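You operate a simulated robot arm through the tools that you are given. There is no shell and no other tool.

You are at the controls of a simulated robot arm. One attempt, no reset.

TASK
Fill the small can with the orange band with its matching drink.
Fine: two doses, none spilt; green is LIME, purple BERRY, orange PEACH; end with the slide at CAN IN; no lid; the drink knob stays. Set down upright: what you pick out.

The check looks at the end state, three seconds after you hand in, the way a careful person would. Anything else that was tipped, shoved, dropped, spilled or broken makes it a failure. Lids that push on must go on centred and level and be pressed home; caps that screw on are set level and turned clockwise until they are tight.

THE ROBOT
A 7-joint arm with a two-finger parallel gripper, fixed in place. Base frame: the origin is at the foot of the arm, x ahead of it, y to its left, z up; the work surface is at about z = 0. Lengths are in mm, angles in degrees, forces in N, time in s.
With the tool pointing down near the work surface it reaches from about 260 to 680 mm from the base axis. Its first joint turns from -166.0 to 166.0 degrees. Payload 2.5 kg.
The tool frame sits at the grasp point between the pads (the TCP): z along the fingers, y along the line on which they close. The tips reach 30 mm beyond it. Largest opening 94 mm; finger width 28, thickness 10; the body of the gripper, 50 by 96 mm, starts 55 mm behind the TCP.
Orientation is told as [roll, pitch, yaw] about the base's x, y, z axes, in that order, counted from this pose: with the fingers straight down and closing along the base's y, the tool's x points along the base's -x, its y along +y and its z along -z.

THE INTERFACE
- The arm moves only by the tool move_arm. Its argument "deltas" is a list of rows, each an object (a shift or turn left out is 0, a gripper value left out holds the last) with "travel": the shift along the tool's x, y, z in units of 20 mm (1.0 is 20 mm), a list of three; "turn": the turn, a rotation vector about the tool's x, y, z in units of 8 degrees (1.0 is 8 degrees), a list of three; "jaw": the finger opening in mm, from 0 to 94. In form: [{"travel": [tx, ty, tz], "turn": [ax, ay, az], "jaw": jaw}, ...]. A call has 1 to 20 rows; each row shifts and turns the commanded pose from where the row before left it, along the tool's axes as they then stand. A call with a number of a shift or a turn outside -1 to 1 is refused whole. A row lasts 0.2 s, in which the tool goes at most 50 mm and 8.6 degrees; a call with a longer step from one row to the next is refused whole, and so is a gripper value outside its range. A pose out of reach is approached as far as the arm can. The call stops where the force on the tool passes 50 N (or 10 N more than at its start, if that is more) or the arm is blocked; 0.2 s more then pass. Each finger travels about 72 mm/s and halts on what it meets, pressing with about 36 N; the grip force reading is that of the motor and also rises with nothing between the fingers. The clock runs only during rows and for 0.2 s after the last one: add rows that do not move to give the fingers time. It gives the time, the measured TCP pose, the force on the tool (base axes), the opening and the grip force at its end, in the units of the frame above (readings bear some noise), with the torque about the TCP (base axes, N m) and any sound that the robot's microphone picked up, and new pictures: "pictures" is both (left out), scene, wrist or none.
- Cameras (640 x 400 px; columns grow to the right, rows downward): "scene" is fixed at [55.8, 650.9, 770.7]; the picture's right is [-0.81, -0.58, 0.00], its down [-0.32, 0.44, -0.84] and it looks along [0.49, -0.68, -0.54] (base axes); focal length 323 px, centre (320, 200). "wrist" rides on the gripper at [76, 14, -102] in the tool frame; the picture's right is [-0.18, 0.98, 0.00], its down [-0.75, -0.14, -0.64] and it looks along [-0.63, -0.12, 0.77] (tool axes); focal length 243 px, centre (320, 200). There is no depth. A picture from a camera that has moved, and an enlarged one, comes with that camera's place and axes in the base frame and with its lens. The place of the scene camera against the robot may be out by one fixed shift of up to 12 mm in any direction.
- inspect(camera, box): a new picture of the part [left, top, right, bottom] of that camera's present view, enlarged. The clock stands still meanwhile.
- close_job(): hands the job in; it is judged then, once.

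Nothing tells you positions but the pictures and the camera data. Unless the task says otherwise, let go and move clear before handing in.

The tools are called after "Call:" by a JSON object that holds its "fn" and its "kwargs". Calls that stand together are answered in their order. move_arm: Moves the arm, as the interface text tells. Its arguments: {"type":"object","properties":{"deltas":{"type":"array","items":{"type":"object","properties":{"travel":{"type":"array","items":{"type":"number"}},"turn":{"type":"array","items":{"type":"number"}},"jaw":{"type":"number"}}}},"pictures":{"type":"string","enum":["both","scene","wrist","none"]}},"required":["deltas"]} The other tools are called the same way: inspect (camera, box) takes an enlarged picture of a part of a camera's view; close_job () hands the job in.

At the start:

```text
time_s: 0.0
tcp_pos: [347.6, 100.2, 412.6]
tcp_rot: [0.1, 0.1, 0.2]
ft_force: [0.0, 0.7, -0.5]
moment: [0.02, -0.01, 0.0]
opening: 94.0
grip_force: 0.1
```

scene: 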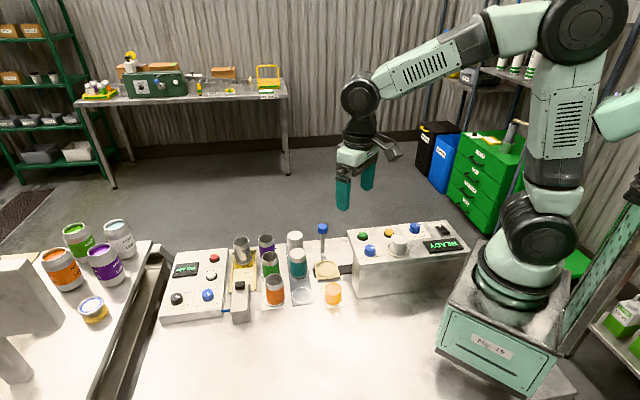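
wrist: 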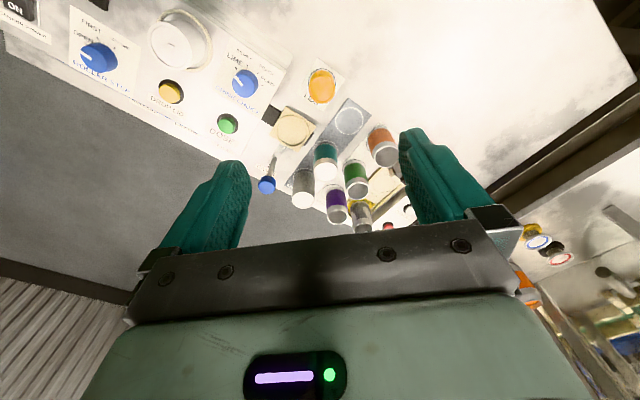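

I see a workbench with two control panels, several small cans, a slide and a dispenser. I'll look closer at each part before moving.

Call:
{"fn": "inspect", "kwargs": {"camera": "scene", "box": [150, 220, 350, 345]}}

Call:
{"fn": "inspect", "kwargs": {"camera": "scene", "box": [290, 210, 490, 335]}}

Call:
{"fn": "inspect", "kwargs": {"camera": "wrist", "box": [60, 0, 280, 138]}}

Call:
{"fn": "inspect", "kwargs": {"camera": "wrist", "box": [240, 60, 440, 240]}}

Call:
{"fn": "inspect", "kwargs": {"camera": "scene", "box": [0, 200, 160, 340]}}

```text
3.20 times, centred on (250, 282) of scene
camera zoom: at [55.8, 650.9, 770.7], right [-0.81, -0.58, 0.0], down [-0.32, 0.44, -0.84], along [0.49, -0.68, -0.54], focal length 1032 px, centre (544, -64)
```

zoom: 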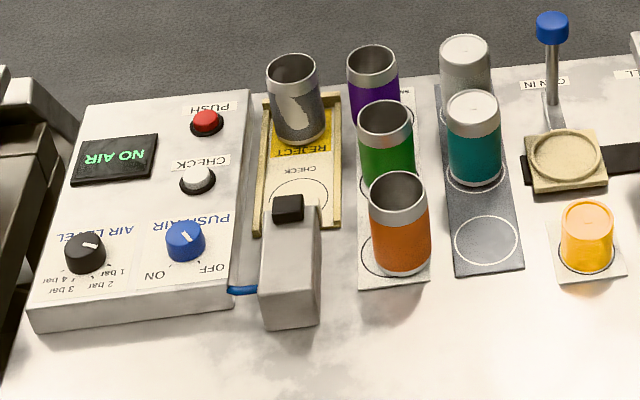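

```text
3.20 times, centred on (390, 272) of scene
camera zoom: at [55.8, 650.9, 770.7], right [-0.81, -0.58, 0.0], down [-0.32, 0.44, -0.84], along [0.49, -0.68, -0.54], focal length 1032 px, centre (96, -32)
```

zoom: 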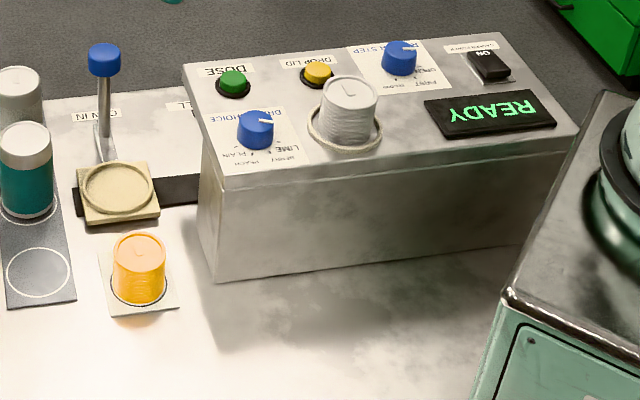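

```text
2.90 times, centred on (170, 69) of wrist
camera zoom: at [271.1, 114.4, 514.6], right [0.18, 0.98, 0.0], down [0.75, -0.14, 0.64], along [0.63, -0.12, -0.77], focal length 703 px, centre (755, 580)
```

zoom: 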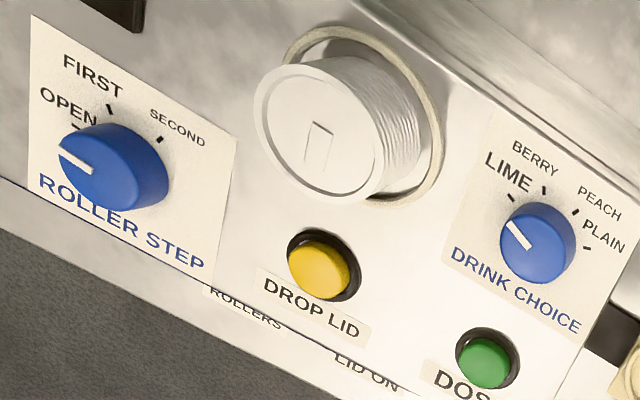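

```text
2.22 times, centred on (340, 150) of wrist
camera zoom: at [271.1, 114.4, 514.6], right [0.18, 0.98, 0.0], down [0.75, -0.14, 0.64], along [0.63, -0.12, -0.77], focal length 539 px, centre (276, 311)
```

zoom: 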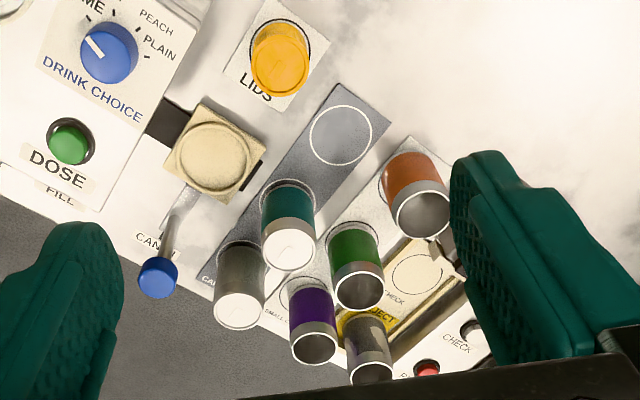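

```text
2.86 times, centred on (80, 270) of scene
camera zoom: at [55.8, 650.9, 770.7], right [-0.81, -0.58, 0.0], down [-0.32, 0.44, -0.84], along [0.49, -0.68, -0.54], focal length 922 px, centre (1006, 0)
```

zoom: 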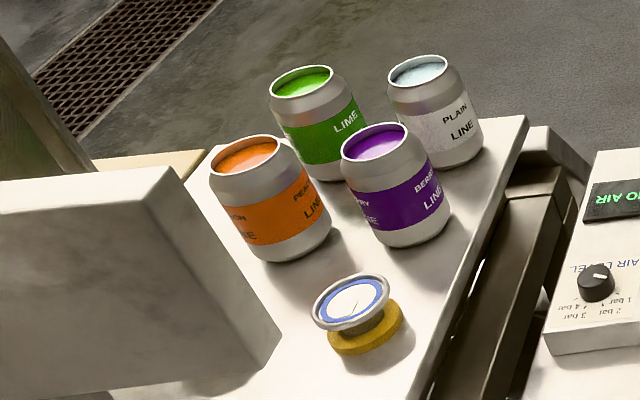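

The three bare small cans (purple, green, orange) stand on a light mat. The filler box has a DRINK CHOICE knob at LIME and a slide handle at CAN IN. The panel is turned about 45° from the base, so I'll turn the gripper and look from a second spot to measure positions.

Call:
{"fn": "move_arm", "kwargs": {"deltas": [{"travel": [0.157, 0.886, 0.82]}, {"travel": [0.157, 0.886, 0.82]}, {"travel": [0.157, 0.886, 0.82]}, {"travel": [0.157, 0.886, 0.82]}, {"travel": [0.157, 0.886, 0.82]}, {"travel": [0.157, 0.886, 0.82]}, {"travel": [0.157, 0.886, 0.82]}, {"turn": [0, 0, 0.9375]}, {"turn": [0, 0, 0.9375]}, {"turn": [0, 0, 0.9375]}, {"turn": [0, 0, 0.9375]}, {"turn": [0, 0, 0.9375]}, {"turn": [0, 0, 0.9375]}, {}]}}

```text
time_s: 3.0
tcp_pos: [326.2, 226.3, 297.1]
tcp_rot: [0.0, 0.0, -45.1]
ft_force: [-0.1, 0.4, -0.1]
moment: [0.02, -0.02, 0.0]
opening: 93.8
grip_force: 0.0
camera wrist: at [282.4, 288.6, 400.4], right [0.83, 0.56, 0.0], down [0.43, -0.63, 0.64], along [0.36, -0.53, -0.77], focal length 243 px, centre (320, 200)
```

scene: 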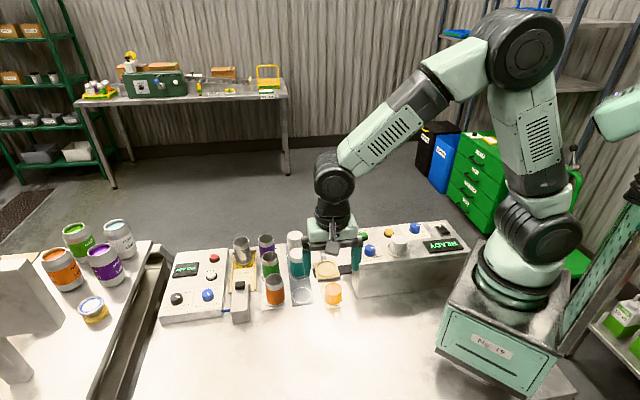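
wrist: 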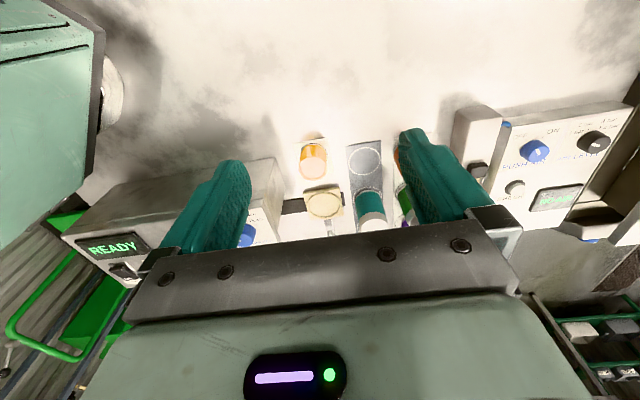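

The wrist view is partly hidden by the fingers, but the carriage, lids, orange can and panel are in sight. I'll enlarge them to triangulate against the first view.

Call:
{"fn": "inspect", "kwargs": {"camera": "wrist", "box": [240, 120, 400, 220]}}

Call:
{"fn": "inspect", "kwargs": {"camera": "scene", "box": [250, 225, 362, 295]}}

Call:
{"fn": "inspect", "kwargs": {"camera": "scene", "box": [340, 210, 484, 300]}}

```text
4.00 times, centred on (320, 170) of wrist
camera zoom: at [282.4, 288.6, 400.4], right [0.83, 0.56, 0.0], down [0.43, -0.63, 0.64], along [0.36, -0.53, -0.77], focal length 970 px, centre (320, 320)
```

zoom: 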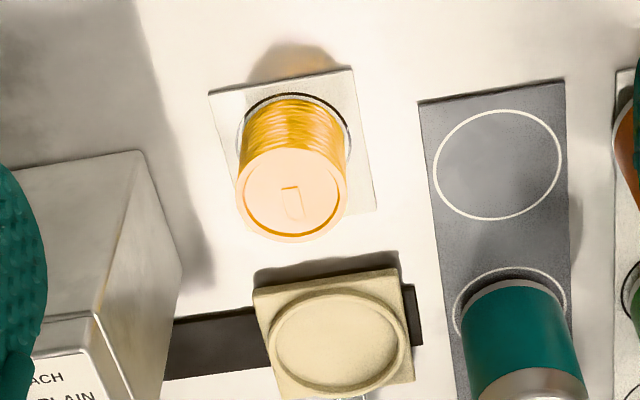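

```text
5.71 times, centred on (306, 260) of scene
camera zoom: at [55.8, 650.9, 770.7], right [-0.81, -0.58, 0.0], down [-0.32, 0.44, -0.84], along [0.49, -0.68, -0.54], focal length 1843 px, centre (400, -143)
```

zoom: 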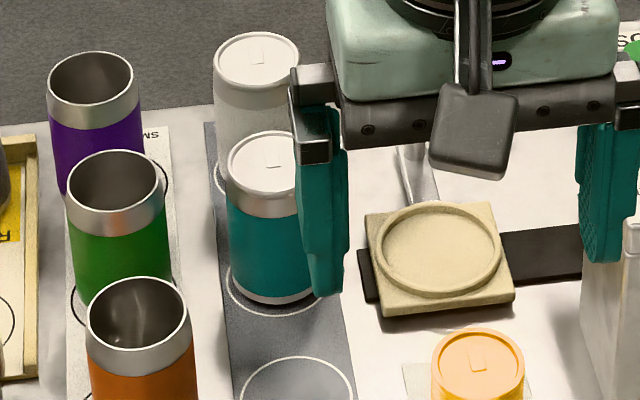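

```text
4.44 times, centred on (412, 255) of scene
camera zoom: at [55.8, 650.9, 770.7], right [-0.81, -0.58, 0.0], down [-0.32, 0.44, -0.84], along [0.49, -0.68, -0.54], focal length 1434 px, centre (-89, -44)
```

zoom: 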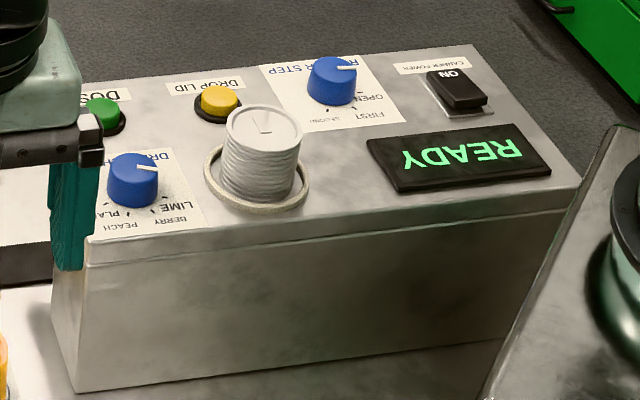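

I've put the carriage at about (479, 12) and the filler box at about 135 mm high. Next I'll move the camera over the DRINK CHOICE knob to measure it closely.

Call:
{"fn": "move_arm", "kwargs": {"deltas": [{"travel": [-0.516, -0.929, 0.186]}, {"travel": [-0.516, -0.929, 0.186]}, {"travel": [-0.516, -0.929, 0.186]}, {"travel": [-0.516, -0.929, 0.186]}, {"travel": [-0.516, -0.929, 0.186]}, {"travel": [-0.516, -0.929, 0.186]}, {"travel": [-0.516, -0.929, 0.186]}, {}]}}

Call:
{"fn": "inspect", "kwargs": {"camera": "wrist", "box": [160, 60, 480, 260]}}

Call:
{"fn": "inspect", "kwargs": {"camera": "scene", "box": [250, 225, 362, 315]}}

```text
time_s: 4.8
tcp_pos: [282.2, 83.4, 270.9]
tcp_rot: [0.0, 0.1, -45.1]
ft_force: [-0.1, 0.4, 0.5]
moment: [-0.01, 0.01, 0.03]
opening: 94.0
grip_force: 0.1
camera wrist: at [239.2, 146.0, 373.6], right [0.83, 0.56, 0.0], down [0.43, -0.63, 0.64], along [0.36, -0.53, -0.77], focal length 243 px, centre (320, 200)
```

scene: 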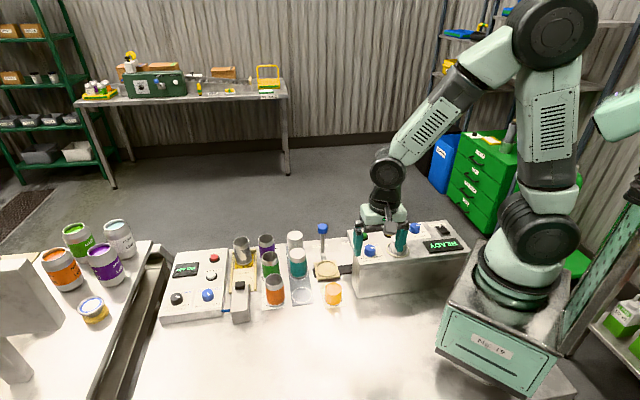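
wrist: 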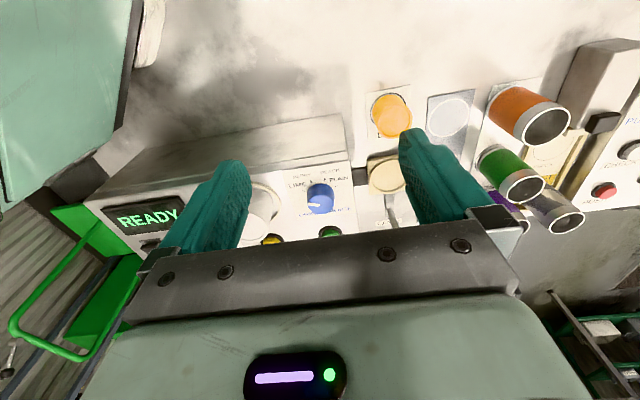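

```text
2.00 times, centred on (320, 160) of wrist
camera zoom: at [239.2, 146.0, 373.6], right [0.83, 0.56, 0.0], down [0.43, -0.63, 0.64], along [0.36, -0.53, -0.77], focal length 485 px, centre (320, 280)
```

zoom: 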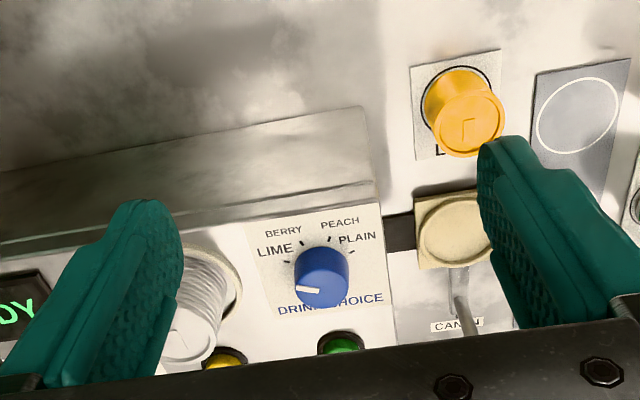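

```text
4.44 times, centred on (306, 270) of scene
camera zoom: at [55.8, 650.9, 770.7], right [-0.81, -0.58, 0.0], down [-0.32, 0.44, -0.84], along [0.49, -0.68, -0.54], focal length 1434 px, centre (382, -111)
```

zoom: 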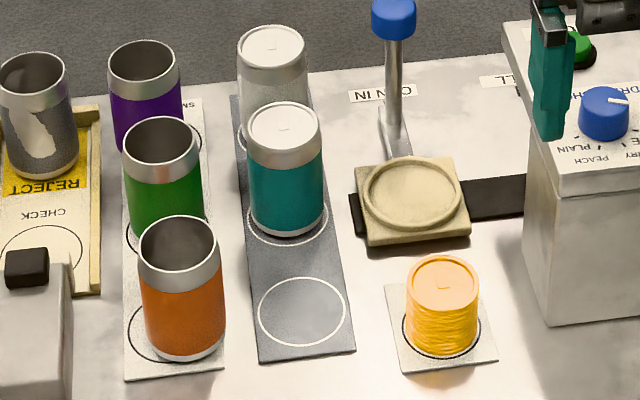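

The knob and its four marks are visible here. I'll enlarge it to read the pointer and find its centre.

Call:
{"fn": "inspect", "kwargs": {"camera": "wrist", "box": [280, 155, 360, 205]}}

Call:
{"fn": "inspect", "kwargs": {"camera": "scene", "box": [348, 230, 412, 270]}}

Call:
{"fn": "inspect", "kwargs": {"camera": "wrist", "box": [360, 80, 600, 230]}}

```text
8.00 times, centred on (320, 180) of wrist
camera zoom: at [239.2, 146.0, 373.6], right [0.83, 0.56, 0.0], down [0.43, -0.63, 0.64], along [0.36, -0.53, -0.77], focal length 1941 px, centre (320, 360)
```

zoom: 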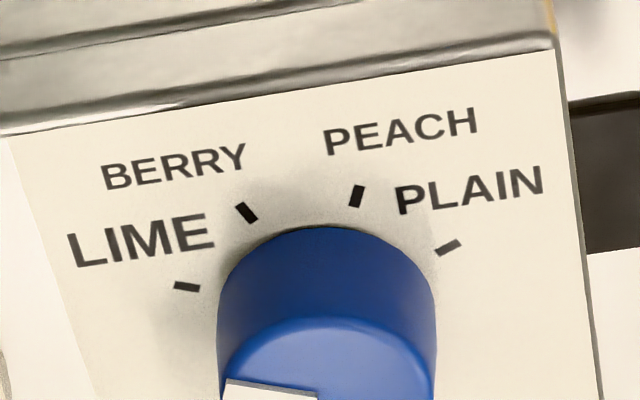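

```text
10.00 times, centred on (380, 250) of scene
camera zoom: at [55.8, 650.9, 770.7], right [-0.81, -0.58, 0.0], down [-0.32, 0.44, -0.84], along [0.49, -0.68, -0.54], focal length 3226 px, centre (-280, -300)
```

zoom: 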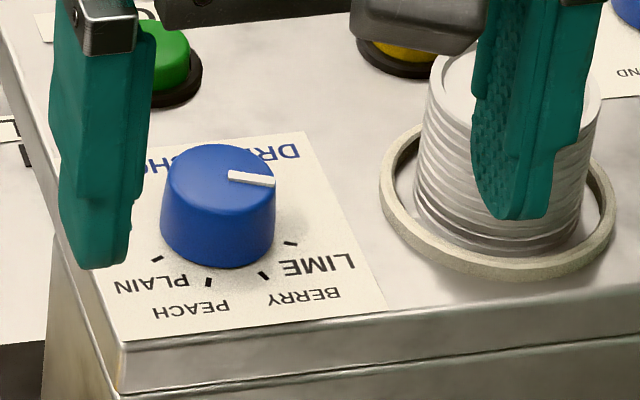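

```text
2.67 times, centred on (480, 155) of wrist
camera zoom: at [239.2, 146.0, 373.6], right [0.83, 0.56, 0.0], down [0.43, -0.63, 0.64], along [0.36, -0.53, -0.77], focal length 647 px, centre (-107, 320)
```

zoom: 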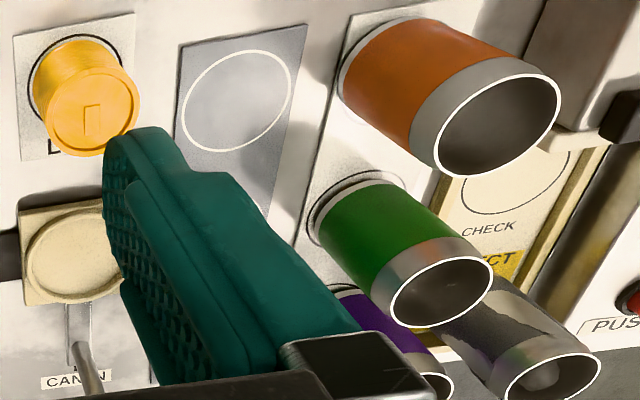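

The marks lie 45° apart on a circle centred at about (345, -8), and the knob reads LIME. To reach PEACH I need to turn it 90° clockwise seen from above, so I'll hover over it with the jaw partly closed and check alignment.

Call:
{"fn": "move_arm", "kwargs": {"deltas": [{"travel": [-0.913, -0.166, 0.3], "jaw": 56}, {"travel": [-0.913, -0.166, 0.3]}, {"travel": [-0.913, -0.166, 0.3]}, {"travel": [-0.913, -0.166, 0.3]}, {"travel": [-0.913, -0.166, 0.3]}, {"travel": [-0.913, -0.166, 0.3]}, {"turn": [0, 0, -0.94]}, {"turn": [0, 0, -0.94]}, {"turn": [0, 0, -0.94]}, {"turn": [0, 0, -0.94]}, {"turn": [0, 0, -0.94]}, {"turn": [0, 0, -0.94]}, {}]}}

Call:
{"fn": "inspect", "kwargs": {"camera": "wrist", "box": [200, 60, 440, 210]}}

Call:
{"fn": "inspect", "kwargs": {"camera": "scene", "box": [340, 200, 436, 260]}}

```text
time_s: 7.6
tcp_pos: [347.9, -10.5, 236.6]
tcp_rot: [0.0, 0.0, 0.2]
ft_force: [-0.1, 0.7, 0.9]
moment: [0.01, 0.02, 0.0]
opening: 56.3
grip_force: 0.1
camera wrist: at [272.5, 3.6, 338.1], right [0.18, 0.98, 0.0], down [0.75, -0.14, 0.64], along [0.63, -0.12, -0.77], focal length 243 px, centre (320, 200)
```

scene: 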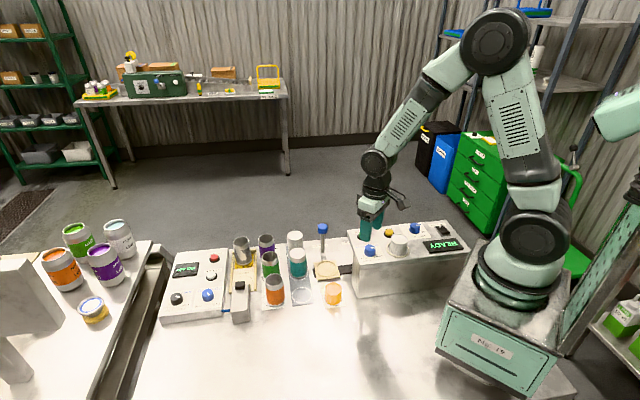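
wrist: 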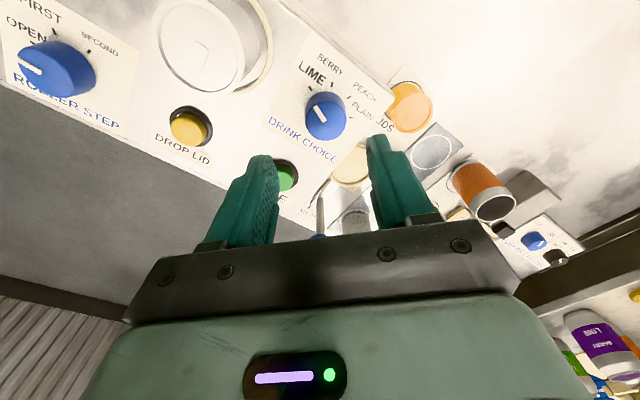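

```text
2.67 times, centred on (320, 135) of wrist
camera zoom: at [272.5, 3.6, 338.1], right [0.18, 0.98, 0.0], down [0.75, -0.14, 0.64], along [0.63, -0.12, -0.77], focal length 647 px, centre (320, 373)
```

zoom: 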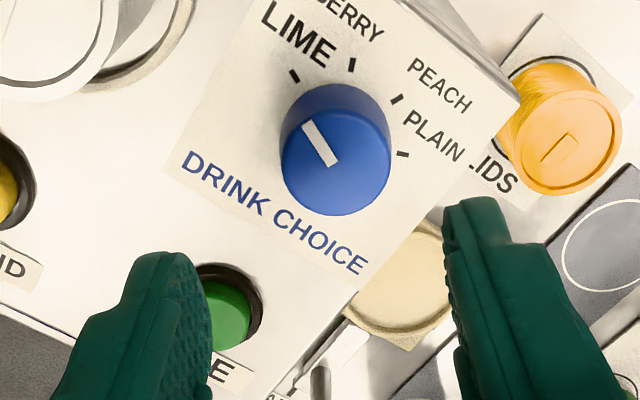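

```text
6.67 times, centred on (388, 230) of scene
camera zoom: at [55.8, 650.9, 770.7], right [-0.81, -0.58, 0.0], down [-0.32, 0.44, -0.84], along [0.49, -0.68, -0.54], focal length 2150 px, centre (-133, 0)
```

zoom: 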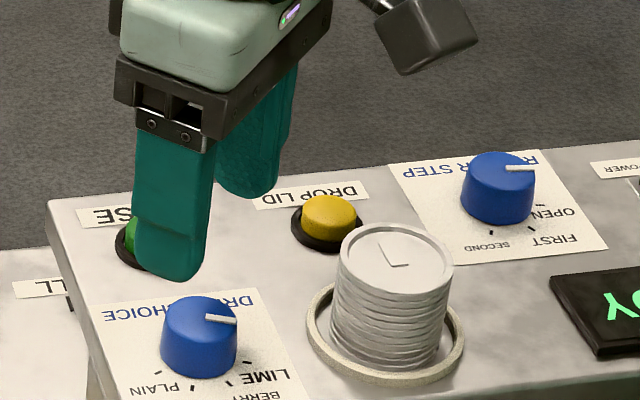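

The gripper is about 3–5 mm off the knob centre, which I now take as (344.5, -5). I'll correct that, descend around the knob and close on it.

Call:
{"fn": "move_arm", "kwargs": {"deltas": [{"travel": [0.17, 0.265, 0]}, {"travel": [0, 0, 0.8]}, {"travel": [0, 0, 0.8]}, {"travel": [0, 0, 0.8]}, {"travel": [0, 0, 0.8]}, {}]}}

Call:
{"fn": "inspect", "kwargs": {"camera": "wrist", "box": [220, 80, 420, 205]}}

Call:
{"fn": "inspect", "kwargs": {"camera": "scene", "box": [330, 200, 426, 260]}}

```text
time_s: 9.0
tcp_pos: [344.4, -5.7, 172.8]
tcp_rot: [0.1, 0.1, 0.1]
ft_force: [-8.6, -2.6, 30.5]
moment: [0.72, 0.34, 0.16]
opening: 56.0
grip_force: 0.0
camera wrist: at [268.0, 8.2, 274.5], right [0.18, 0.98, 0.0], down [0.75, -0.14, 0.64], along [0.63, -0.12, -0.77], focal length 243 px, centre (320, 200)
```

scene: 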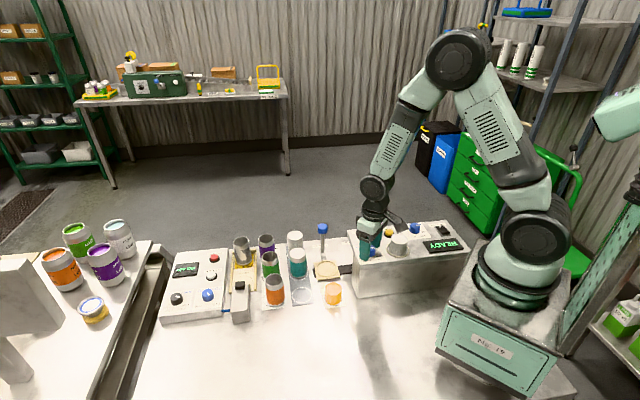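
wrist: 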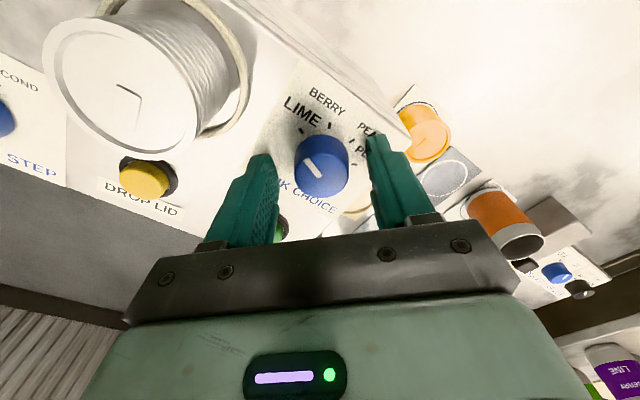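

```text
3.20 times, centred on (320, 142) of wrist
camera zoom: at [268.0, 8.2, 274.5], right [0.18, 0.98, 0.0], down [0.75, -0.14, 0.64], along [0.63, -0.12, -0.77], focal length 776 px, centre (320, 384)
```

zoom: 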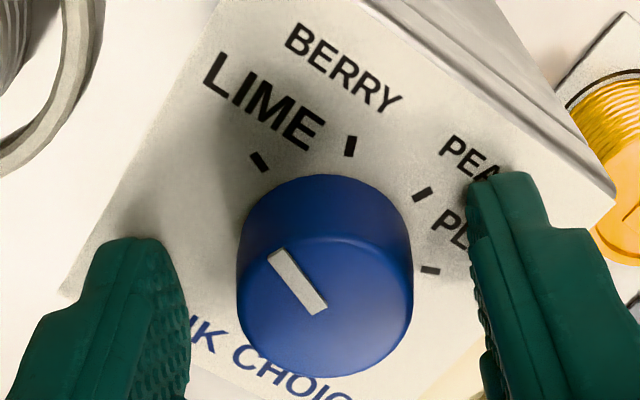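

```text
6.67 times, centred on (378, 230) of scene
camera zoom: at [55.8, 650.9, 770.7], right [-0.81, -0.58, 0.0], down [-0.32, 0.44, -0.84], along [0.49, -0.68, -0.54], focal length 2150 px, centre (-67, 0)
```

zoom: 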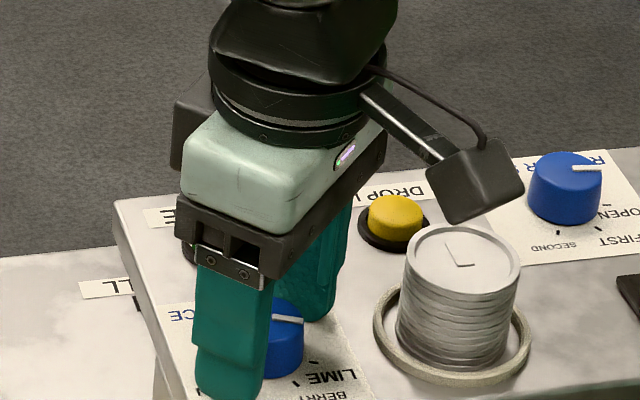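

The tips are touching the panel (30 N), so its top is near z = 142. I'll lift 5 mm before gripping.

Call:
{"fn": "move_arm", "kwargs": {"deltas": [{"travel": [0, 0, -0.25]}, {}, {}]}}

Call:
{"fn": "inspect", "kwargs": {"camera": "wrist", "box": [220, 80, 420, 205]}}

```text
time_s: 9.8
tcp_pos: [343.8, -5.5, 176.2]
tcp_rot: [0.0, -0.1, 0.2]
ft_force: [-0.1, 0.1, 0.7]
moment: [0.0, 0.0, 0.02]
opening: 56.3
grip_force: 0.1
camera wrist: at [268.0, 7.5, 278.6], right [0.18, 0.98, 0.0], down [0.75, -0.14, 0.64], along [0.63, -0.12, -0.77], focal length 243 px, centre (320, 200)
```

scene: 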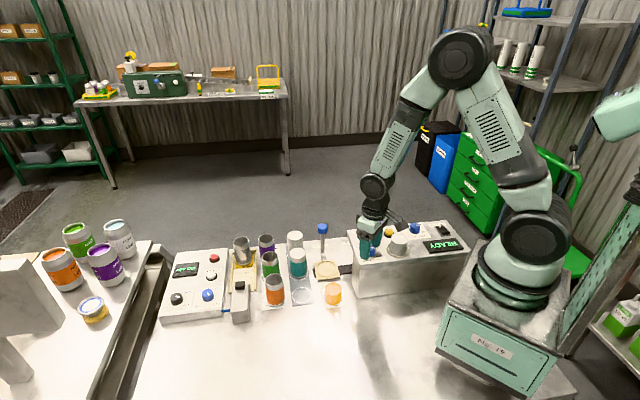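
wrist: 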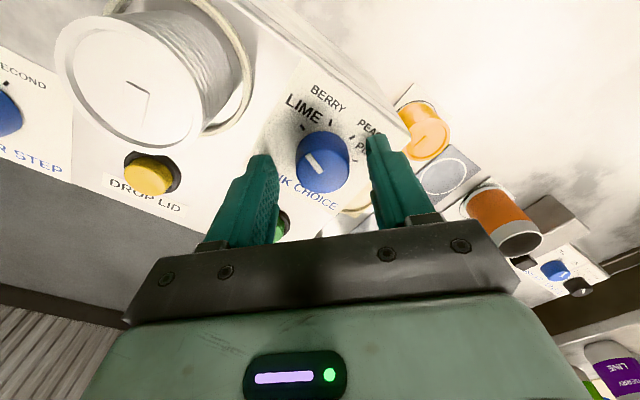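

```text
3.20 times, centred on (320, 142) of wrist
camera zoom: at [268.0, 7.5, 278.6], right [0.18, 0.98, 0.0], down [0.75, -0.14, 0.64], along [0.63, -0.12, -0.77], focal length 776 px, centre (320, 384)
```

zoom: 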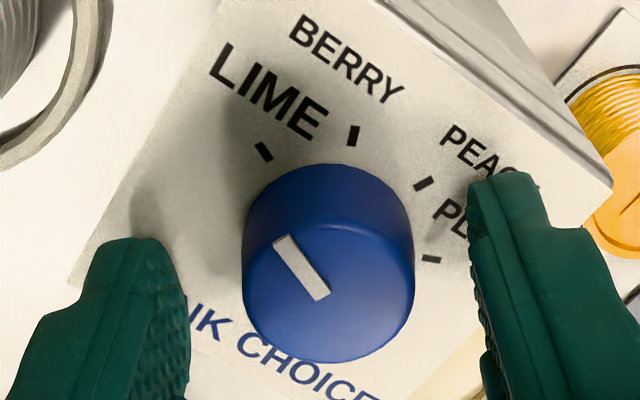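

The gripper is clear of the panel and centred on the knob. I'll close and check the grip.

Call:
{"fn": "move_arm", "kwargs": {"deltas": [{"jaw": 24}, {}, {}, {}], "pictures": "wrist"}}

```text
time_s: 10.8
tcp_pos: [343.5, -5.4, 175.9]
tcp_rot: [0.1, 0.0, 0.2]
ft_force: [0.1, 26.0, -3.4]
moment: [0.84, -0.09, 0.0]
opening: 32.1
grip_force: 45.5
camera wrist: at [267.9, 8.7, 278.6], right [0.18, 0.98, 0.0], down [0.75, -0.14, 0.64], along [0.63, -0.11, -0.77], focal length 243 px, centre (320, 200)
```

wrist: 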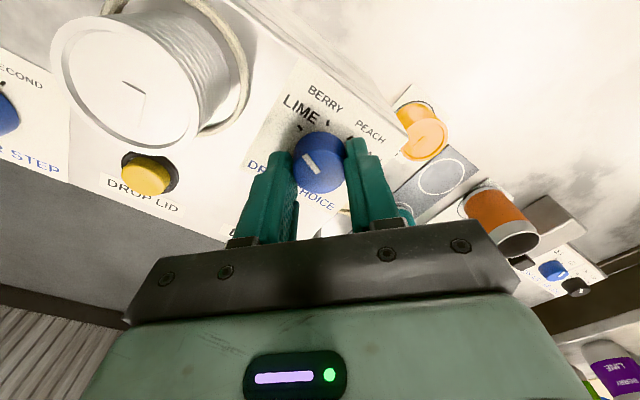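

Gripped at a 32 mm opening, with 26 N sideways because I'm slightly off-centre. I'll nudge +y to relax it.

Call:
{"fn": "move_arm", "kwargs": {"deltas": [{"travel": [0, 0.08, 0]}, {}], "pictures": "none"}}

```text
time_s: 11.4
tcp_pos: [343.2, -4.6, 176.2]
tcp_rot: [0.1, 0.0, 0.1]
ft_force: [-1.9, 17.4, -13.2]
moment: [0.53, -0.79, 0.0]
opening: 32.3
grip_force: 44.9
```

The side load has dropped, so I'll turn the knob 90° clockwise from above.

Call:
{"fn": "move_arm", "kwargs": {"deltas": [{"travel": [0, 0.1, 0]}, {"turn": [0, 0, 0.75]}, {"turn": [0, 0, 0.75]}, {"turn": [0, 0, 0.75]}, {"turn": [0, 0, 0.75]}, {"turn": [0, 0, 0.75]}, {"turn": [0, 0, 0.75]}, {"turn": [0, 0, 0.75]}, {"turn": [0, 0, 0.75]}, {"turn": [0, 0, 0.75]}, {"turn": [0, 0, 0.75]}, {"turn": [0, 0, 0.75]}, {"turn": [0, 0, 0.75]}, {"turn": [0, 0, 0.75]}, {"turn": [0, 0, 0.75]}, {"turn": [0, 0, 0.75]}, {}]}}

Call:
{"fn": "inspect", "kwargs": {"camera": "wrist", "box": [220, 80, 420, 205]}}

```text
time_s: 15.0
tcp_pos: [345.0, -0.1, 176.2]
tcp_rot: [-0.1, 0.0, -90.1]
ft_force: [-26.3, -26.3, 25.5]
moment: [-0.92, 0.9, -0.06]
opening: 31.7
grip_force: 45.3
camera wrist: at [358.2, 74.3, 278.8], right [0.98, -0.18, 0.0], down [-0.14, -0.75, 0.64], along [-0.12, -0.63, -0.77], focal length 243 px, centre (320, 200)
```

scene: 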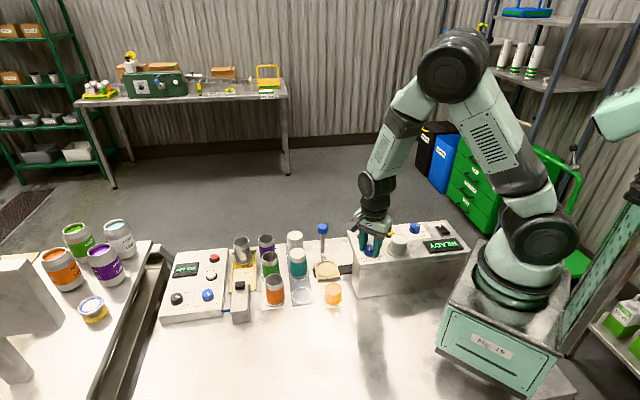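
wrist: 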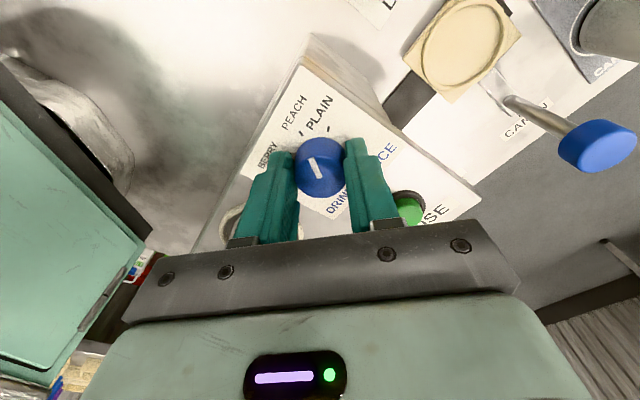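

```text
3.20 times, centred on (320, 142) of wrist
camera zoom: at [358.2, 74.3, 278.8], right [0.98, -0.18, 0.0], down [-0.14, -0.75, 0.64], along [-0.12, -0.63, -0.77], focal length 776 px, centre (320, 384)
```

zoom: 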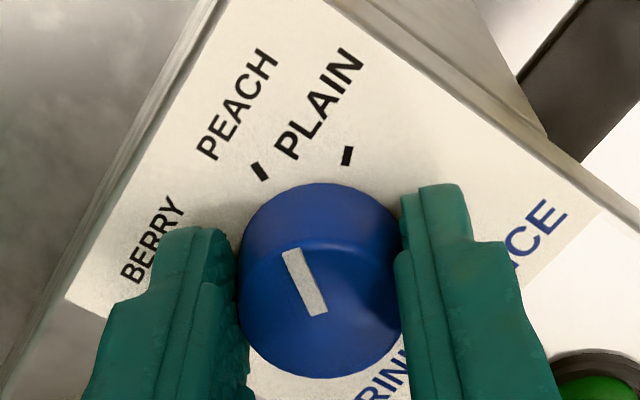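

The pointer now lines up with the PEACH mark. I'll release the knob, rise and verify.

Call:
{"fn": "move_arm", "kwargs": {"deltas": [{"jaw": 52}, {}, {}, {"travel": [0, 0, -0.8]}, {"travel": [0, 0, -0.8]}, {"travel": [0, 0, -0.8]}, {"travel": [0, 0, -0.8]}, {"travel": [0, 0, -0.8]}, {}]}}

Call:
{"fn": "inspect", "kwargs": {"camera": "wrist", "box": [220, 60, 420, 185]}}

Call:
{"fn": "inspect", "kwargs": {"camera": "scene", "box": [330, 200, 426, 260]}}

```text
time_s: 17.0
tcp_pos: [345.7, -2.5, 258.5]
tcp_rot: [0.0, 0.0, -90.0]
ft_force: [-0.2, 0.1, 0.7]
moment: [0.01, -0.05, 0.01]
opening: 52.0
grip_force: 0.1
camera wrist: at [360.0, 73.1, 360.7], right [0.98, -0.18, 0.0], down [-0.14, -0.75, 0.64], along [-0.12, -0.63, -0.77], focal length 243 px, centre (320, 200)
```

scene: 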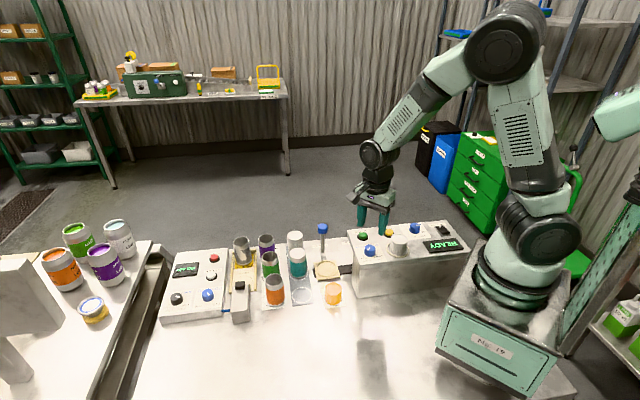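
wrist: 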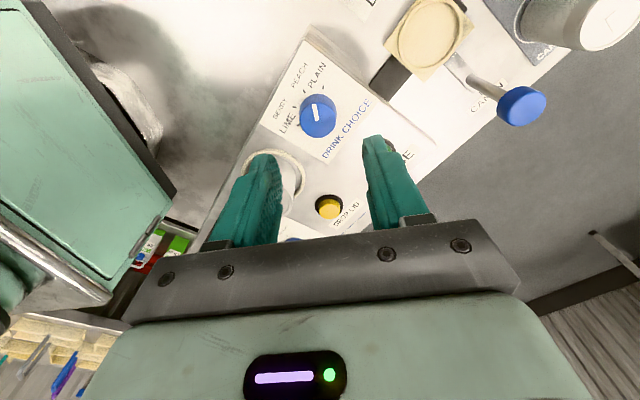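

```text
3.20 times, centred on (320, 122) of wrist
camera zoom: at [360.0, 73.1, 360.7], right [0.98, -0.18, 0.0], down [-0.14, -0.75, 0.64], along [-0.12, -0.63, -0.77], focal length 776 px, centre (320, 448)
```

zoom: 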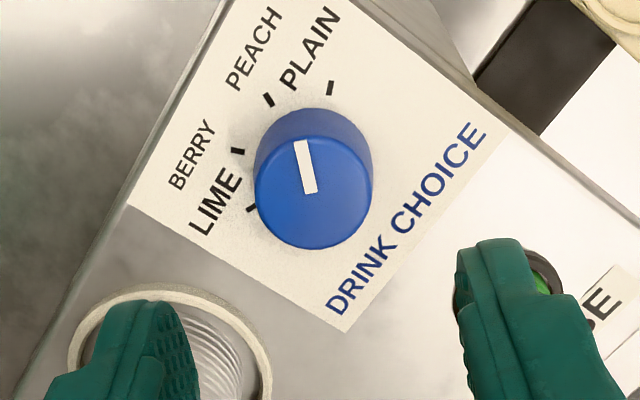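

```text
6.67 times, centred on (378, 230) of scene
camera zoom: at [55.8, 650.9, 770.7], right [-0.81, -0.58, 0.0], down [-0.32, 0.44, -0.84], along [0.49, -0.68, -0.54], focal length 2150 px, centre (-67, 0)
```

zoom: 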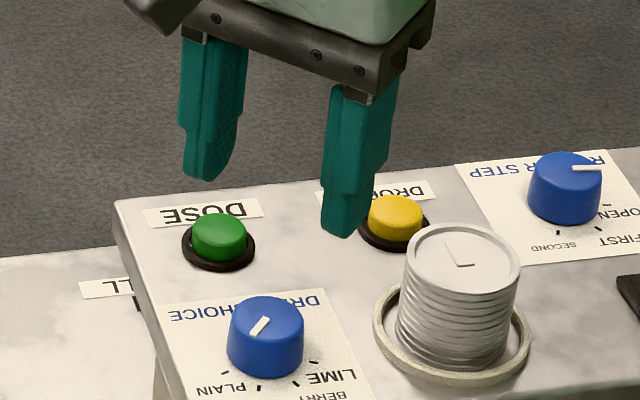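

The pointer looks like it slipped past PEACH during release. I'll zoom in to measure its angle properly.

Call:
{"fn": "inspect", "kwargs": {"camera": "wrist", "box": [280, 70, 360, 150]}}

Call:
{"fn": "inspect", "kwargs": {"camera": "scene", "box": [345, 235, 393, 265]}}

```text
5.00 times, centred on (320, 110) of wrist
camera zoom: at [360.0, 73.1, 360.7], right [0.98, -0.18, 0.0], down [-0.14, -0.75, 0.64], along [-0.12, -0.63, -0.77], focal length 1213 px, centre (320, 650)
```

zoom: 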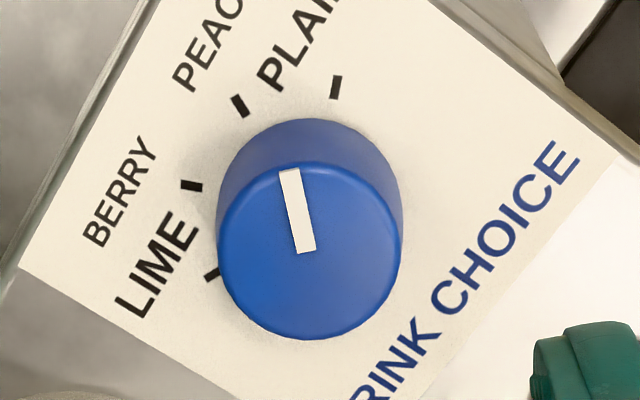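

```text
13.33 times, centred on (369, 250) of scene
camera zoom: at [55.8, 650.9, 770.7], right [-0.81, -0.58, 0.0], down [-0.32, 0.44, -0.84], along [0.49, -0.68, -0.54], focal length 4301 px, centre (-333, -467)
```

zoom: 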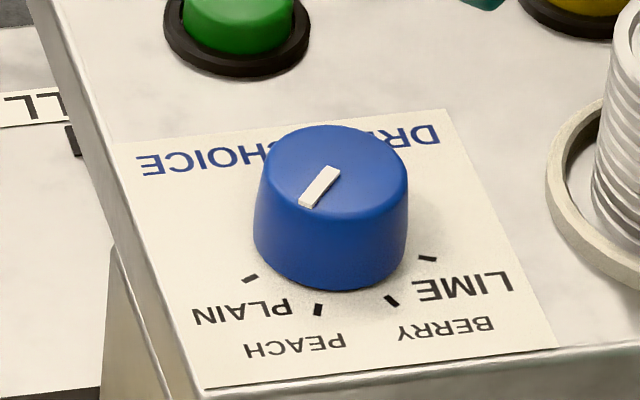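

The pointer sits at about 91° in base angle, halfway between PEACH (112.5°) and PLAIN, because it dragged while I let go. I'll re-centre on the knob at (344.2, -5), grip again and turn back about 21°.

Call:
{"fn": "move_arm", "kwargs": {"deltas": [{"travel": [-0.13, -0.075, 0]}, {"travel": [0, 0, 0.82]}, {"travel": [0, 0, 0.82]}, {"travel": [0, 0, 0.82]}, {"travel": [0, 0, 0.82]}, {"travel": [0, 0, 0.82]}, {}, {}], "pictures": "wrist"}}

Call:
{"fn": "inspect", "kwargs": {"camera": "wrist", "box": [220, 80, 420, 205]}}

```text
time_s: 18.8
tcp_pos: [343.4, -4.8, 176.2]
tcp_rot: [0.0, 0.0, -89.9]
ft_force: [0.5, -0.1, -0.2]
moment: [0.02, -0.04, 0.04]
opening: 52.2
grip_force: 0.1
camera wrist: at [358.3, 70.8, 278.1], right [0.98, -0.18, 0.0], down [-0.14, -0.75, 0.64], along [-0.12, -0.63, -0.77], focal length 243 px, centre (320, 200)
```

wrist: 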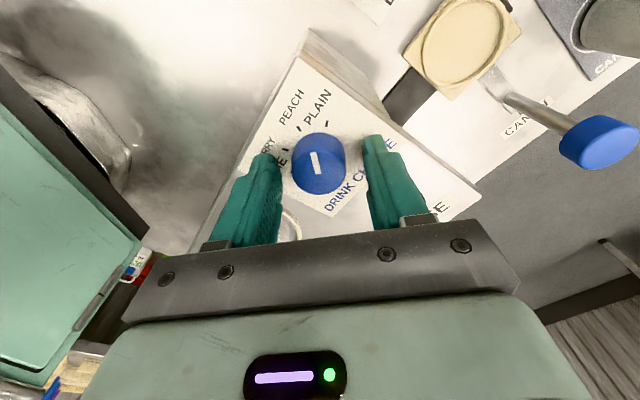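

```text
3.20 times, centred on (320, 142) of wrist
camera zoom: at [358.3, 70.8, 278.1], right [0.98, -0.18, 0.0], down [-0.14, -0.75, 0.64], along [-0.12, -0.63, -0.77], focal length 776 px, centre (320, 384)
```

zoom: 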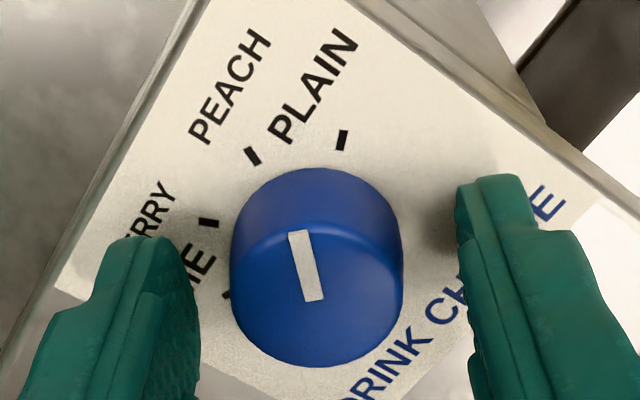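

I'm centred on the knob. I'll close and look at the force balance before turning.

Call:
{"fn": "move_arm", "kwargs": {"deltas": [{"jaw": 28}, {}, {}], "pictures": "none"}}

Call:
{"fn": "inspect", "kwargs": {"camera": "wrist", "box": [220, 80, 420, 205]}}

```text
time_s: 19.6
tcp_pos: [343.6, -4.0, 175.5]
tcp_rot: [-0.1, 0.0, -89.9]
ft_force: [-5.1, -0.3, 1.3]
moment: [0.09, 0.15, 0.02]
opening: 32.3
grip_force: 44.9
```

```text
3.20 times, centred on (320, 142) of wrist
camera zoom: at [357.9, 70.9, 278.1], right [0.98, -0.18, 0.0], down [-0.14, -0.75, 0.64], along [-0.12, -0.63, -0.77], focal length 776 px, centre (320, 384)
```

zoom: 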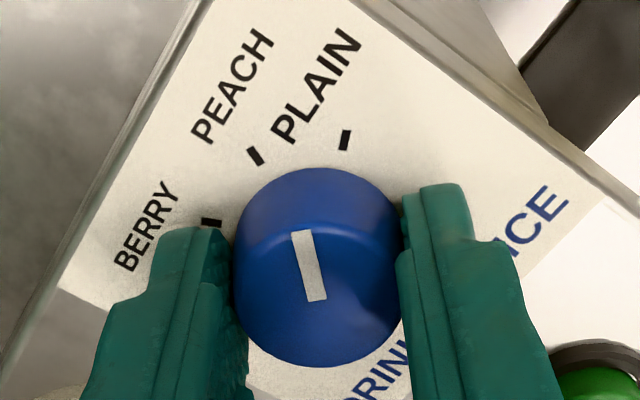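

Forces are near zero this time. I'll turn back about 20° counter-clockwise from above.

Call:
{"fn": "move_arm", "kwargs": {"deltas": [{"turn": [0, 0, -0.5]}, {"turn": [0, 0, -0.5]}, {"turn": [0, 0, -0.5]}, {"turn": [0, 0, -0.5]}, {"turn": [0, 0, -0.5]}, {}, {}], "pictures": "none"}}

Call:
{"fn": "inspect", "kwargs": {"camera": "wrist", "box": [220, 80, 420, 205]}}

Call:
{"fn": "inspect", "kwargs": {"camera": "scene", "box": [345, 235, 393, 265]}}

```text
time_s: 21.2
tcp_pos: [343.6, -4.2, 175.1]
tcp_rot: [0.0, -0.1, -69.9]
ft_force: [0.7, -19.1, 6.7]
moment: [-0.71, -0.1, 0.03]
opening: 32.2
grip_force: 45.3
```

```text
3.20 times, centred on (320, 142) of wrist
camera zoom: at [330.7, 71.4, 277.3], right [0.99, 0.16, 0.0], down [0.12, -0.76, 0.64], along [0.11, -0.63, -0.77], focal length 776 px, centre (320, 384)
```

zoom: 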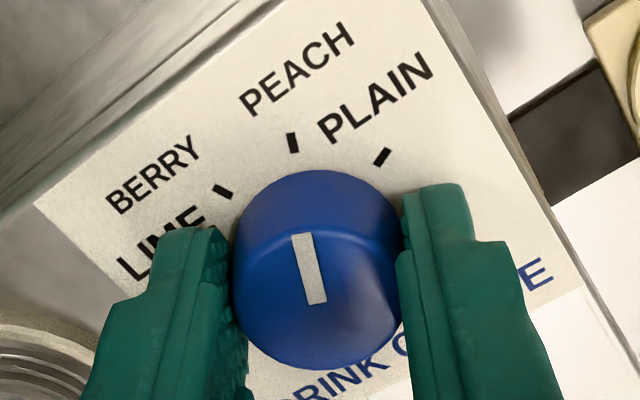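

```text
13.33 times, centred on (369, 250) of scene
camera zoom: at [55.8, 650.9, 770.7], right [-0.81, -0.58, 0.0], down [-0.32, 0.44, -0.84], along [0.49, -0.68, -0.54], focal length 4301 px, centre (-333, -467)
```

zoom: 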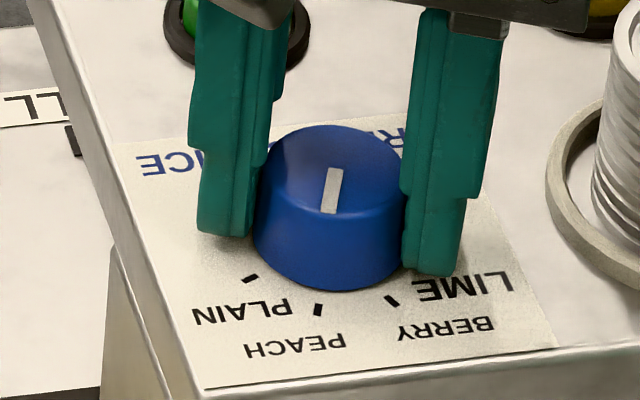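

The pointer is on PEACH. Some sideways load remains along the pads, so I'll yield to it before opening to avoid dragging the knob again.

Call:
{"fn": "move_arm", "kwargs": {"deltas": [{"travel": [-0.08, 0, 0]}, {}], "pictures": "none"}}

```text
time_s: 21.8
tcp_pos: [345.2, -4.5, 175.4]
tcp_rot: [-0.1, 0.0, -69.9]
ft_force: [-3.3, -7.4, 1.0]
moment: [-1.05, -0.26, 0.05]
opening: 32.3
grip_force: 45.0
```

Call:
{"fn": "move_arm", "kwargs": {"deltas": [{"travel": [-0.05, 0, 0]}, {"jaw": 36}, {"jaw": 44}, {"jaw": 52}, {}], "pictures": "none"}}

Call:
{"fn": "inspect", "kwargs": {"camera": "scene", "box": [345, 235, 393, 265]}}

Call:
{"fn": "inspect", "kwargs": {"camera": "wrist", "box": [220, 80, 420, 205]}}

```text
time_s: 23.0
tcp_pos: [344.5, -5.1, 174.2]
tcp_rot: [0.0, 0.0, -69.9]
ft_force: [-0.4, 0.0, -0.3]
moment: [0.04, 0.01, 0.02]
opening: 52.1
grip_force: 0.1
```

```text
13.33 times, centred on (369, 250) of scene
camera zoom: at [55.8, 650.9, 770.7], right [-0.81, -0.58, 0.0], down [-0.32, 0.44, -0.84], along [0.49, -0.68, -0.54], focal length 4301 px, centre (-333, -467)
```

zoom: 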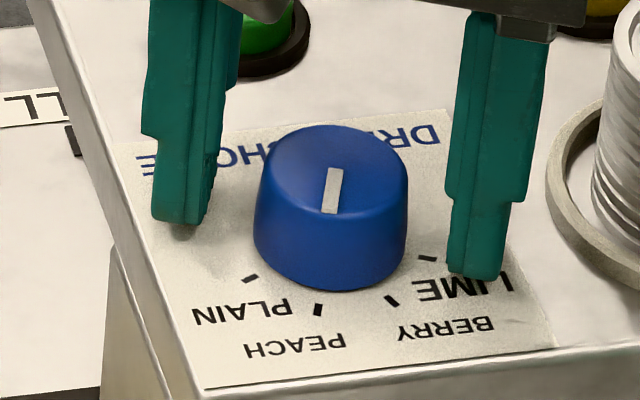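

```text
3.20 times, centred on (320, 142) of wrist
camera zoom: at [331.8, 70.0, 277.2], right [0.99, 0.16, 0.0], down [0.13, -0.76, 0.64], along [0.11, -0.63, -0.77], focal length 776 px, centre (320, 384)
```

zoom: 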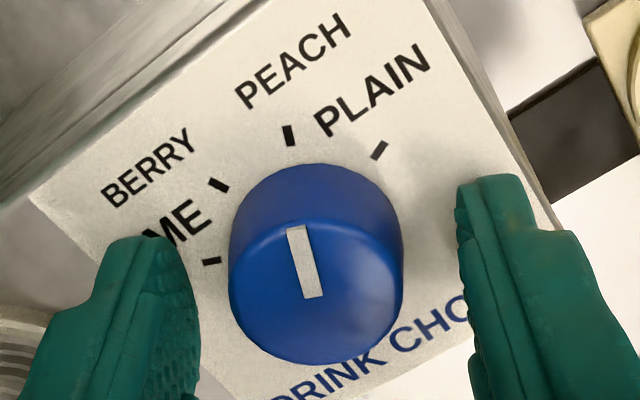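

The knob is now cleanly on PEACH (pointer about 110°). Next I'll rise, turn to -45° and go over the orange can for a close look.

Call:
{"fn": "move_arm", "kwargs": {"deltas": [{"travel": [0, 0, -0.86]}, {"travel": [0, 0, -0.86]}, {"travel": [0, 0, -0.86]}, {"travel": [0, 0, -0.86]}, {"travel": [0, 0, -0.86]}, {"turn": [0, 0, -0.778], "jaw": 80}, {"turn": [0, 0, -0.778]}, {"turn": [0, 0, -0.778]}, {"turn": [0, 0, -0.778]}, {}], "pictures": "wrist"}}

Call:
{"fn": "move_arm", "kwargs": {"deltas": [{"travel": [0.022, 0.99, 0]}, {"travel": [0.022, 0.99, 0]}, {"travel": [0.022, 0.99, 0]}, {"travel": [0.022, 0.99, 0]}, {"travel": [0.022, 0.99, 0]}, {"travel": [0.022, 0.99, 0]}, {"travel": [0.022, 0.99, 0]}, {"travel": [0.022, 0.99, 0]}, {"travel": [0.022, 0.99, 0]}, {"travel": [0.022, 0.99, 0]}, {"travel": [0.022, 0.99, 0]}, {"travel": [0.022, 0.99, 0]}, {"travel": [0.022, 0.99, 0]}, {"travel": [0.022, 0.99, 0]}, {}]}}

Call:
{"fn": "inspect", "kwargs": {"camera": "wrist", "box": [200, 60, 440, 210]}}

```text
time_s: 25.2
tcp_pos: [343.3, -6.1, 260.7]
tcp_rot: [-0.1, 0.0, -44.9]
ft_force: [0.1, 0.5, -0.3]
moment: [0.02, 0.02, 0.0]
opening: 79.8
grip_force: 0.1
camera wrist: at [300.2, 56.8, 362.9], right [0.82, 0.57, 0.0], down [0.43, -0.63, 0.64], along [0.36, -0.53, -0.77], focal length 243 px, centre (320, 200)
```

wrist: 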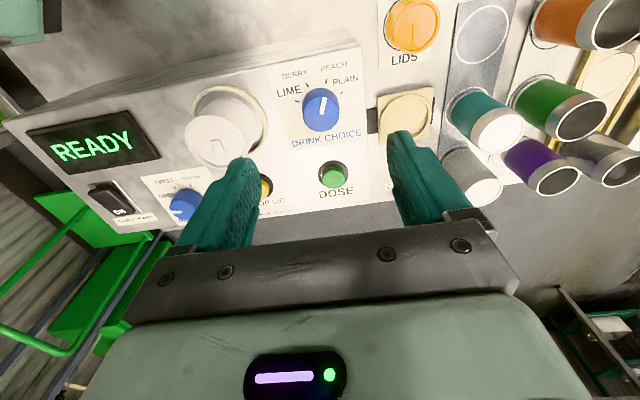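

```text
time_s: 28.4
tcp_pos: [536.7, 194.3, 262.0]
tcp_rot: [-0.1, 0.0, -45.1]
ft_force: [0.5, -1.1, 0.2]
moment: [-0.04, 0.03, 0.0]
opening: 80.2
grip_force: 0.0
camera wrist: at [492.5, 257.5, 363.9], right [0.83, 0.56, 0.0], down [0.43, -0.63, 0.64], along [0.36, -0.53, -0.77], focal length 243 px, centre (320, 200)
```

scene: 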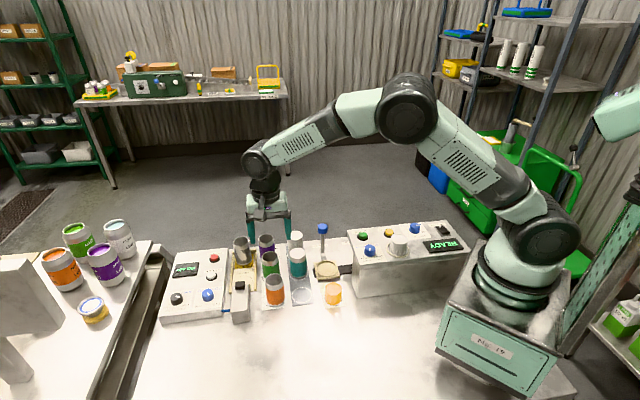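
wrist: 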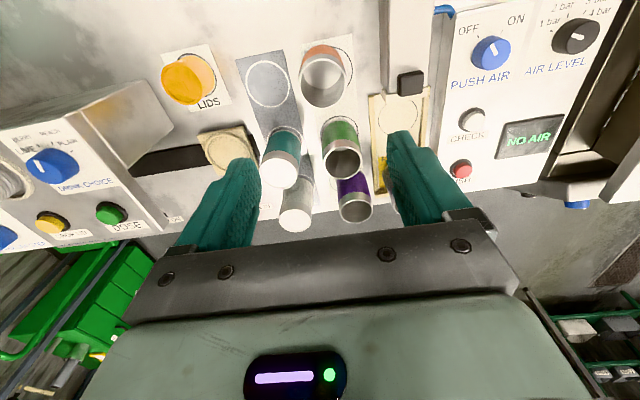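

```text
2.67 times, centred on (320, 135) of wrist
camera zoom: at [492.5, 257.5, 363.9], right [0.83, 0.56, 0.0], down [0.43, -0.63, 0.64], along [0.36, -0.53, -0.77], focal length 647 px, centre (320, 373)
```

zoom: 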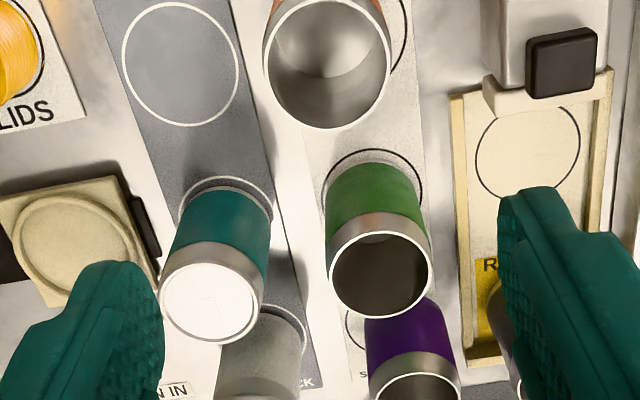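

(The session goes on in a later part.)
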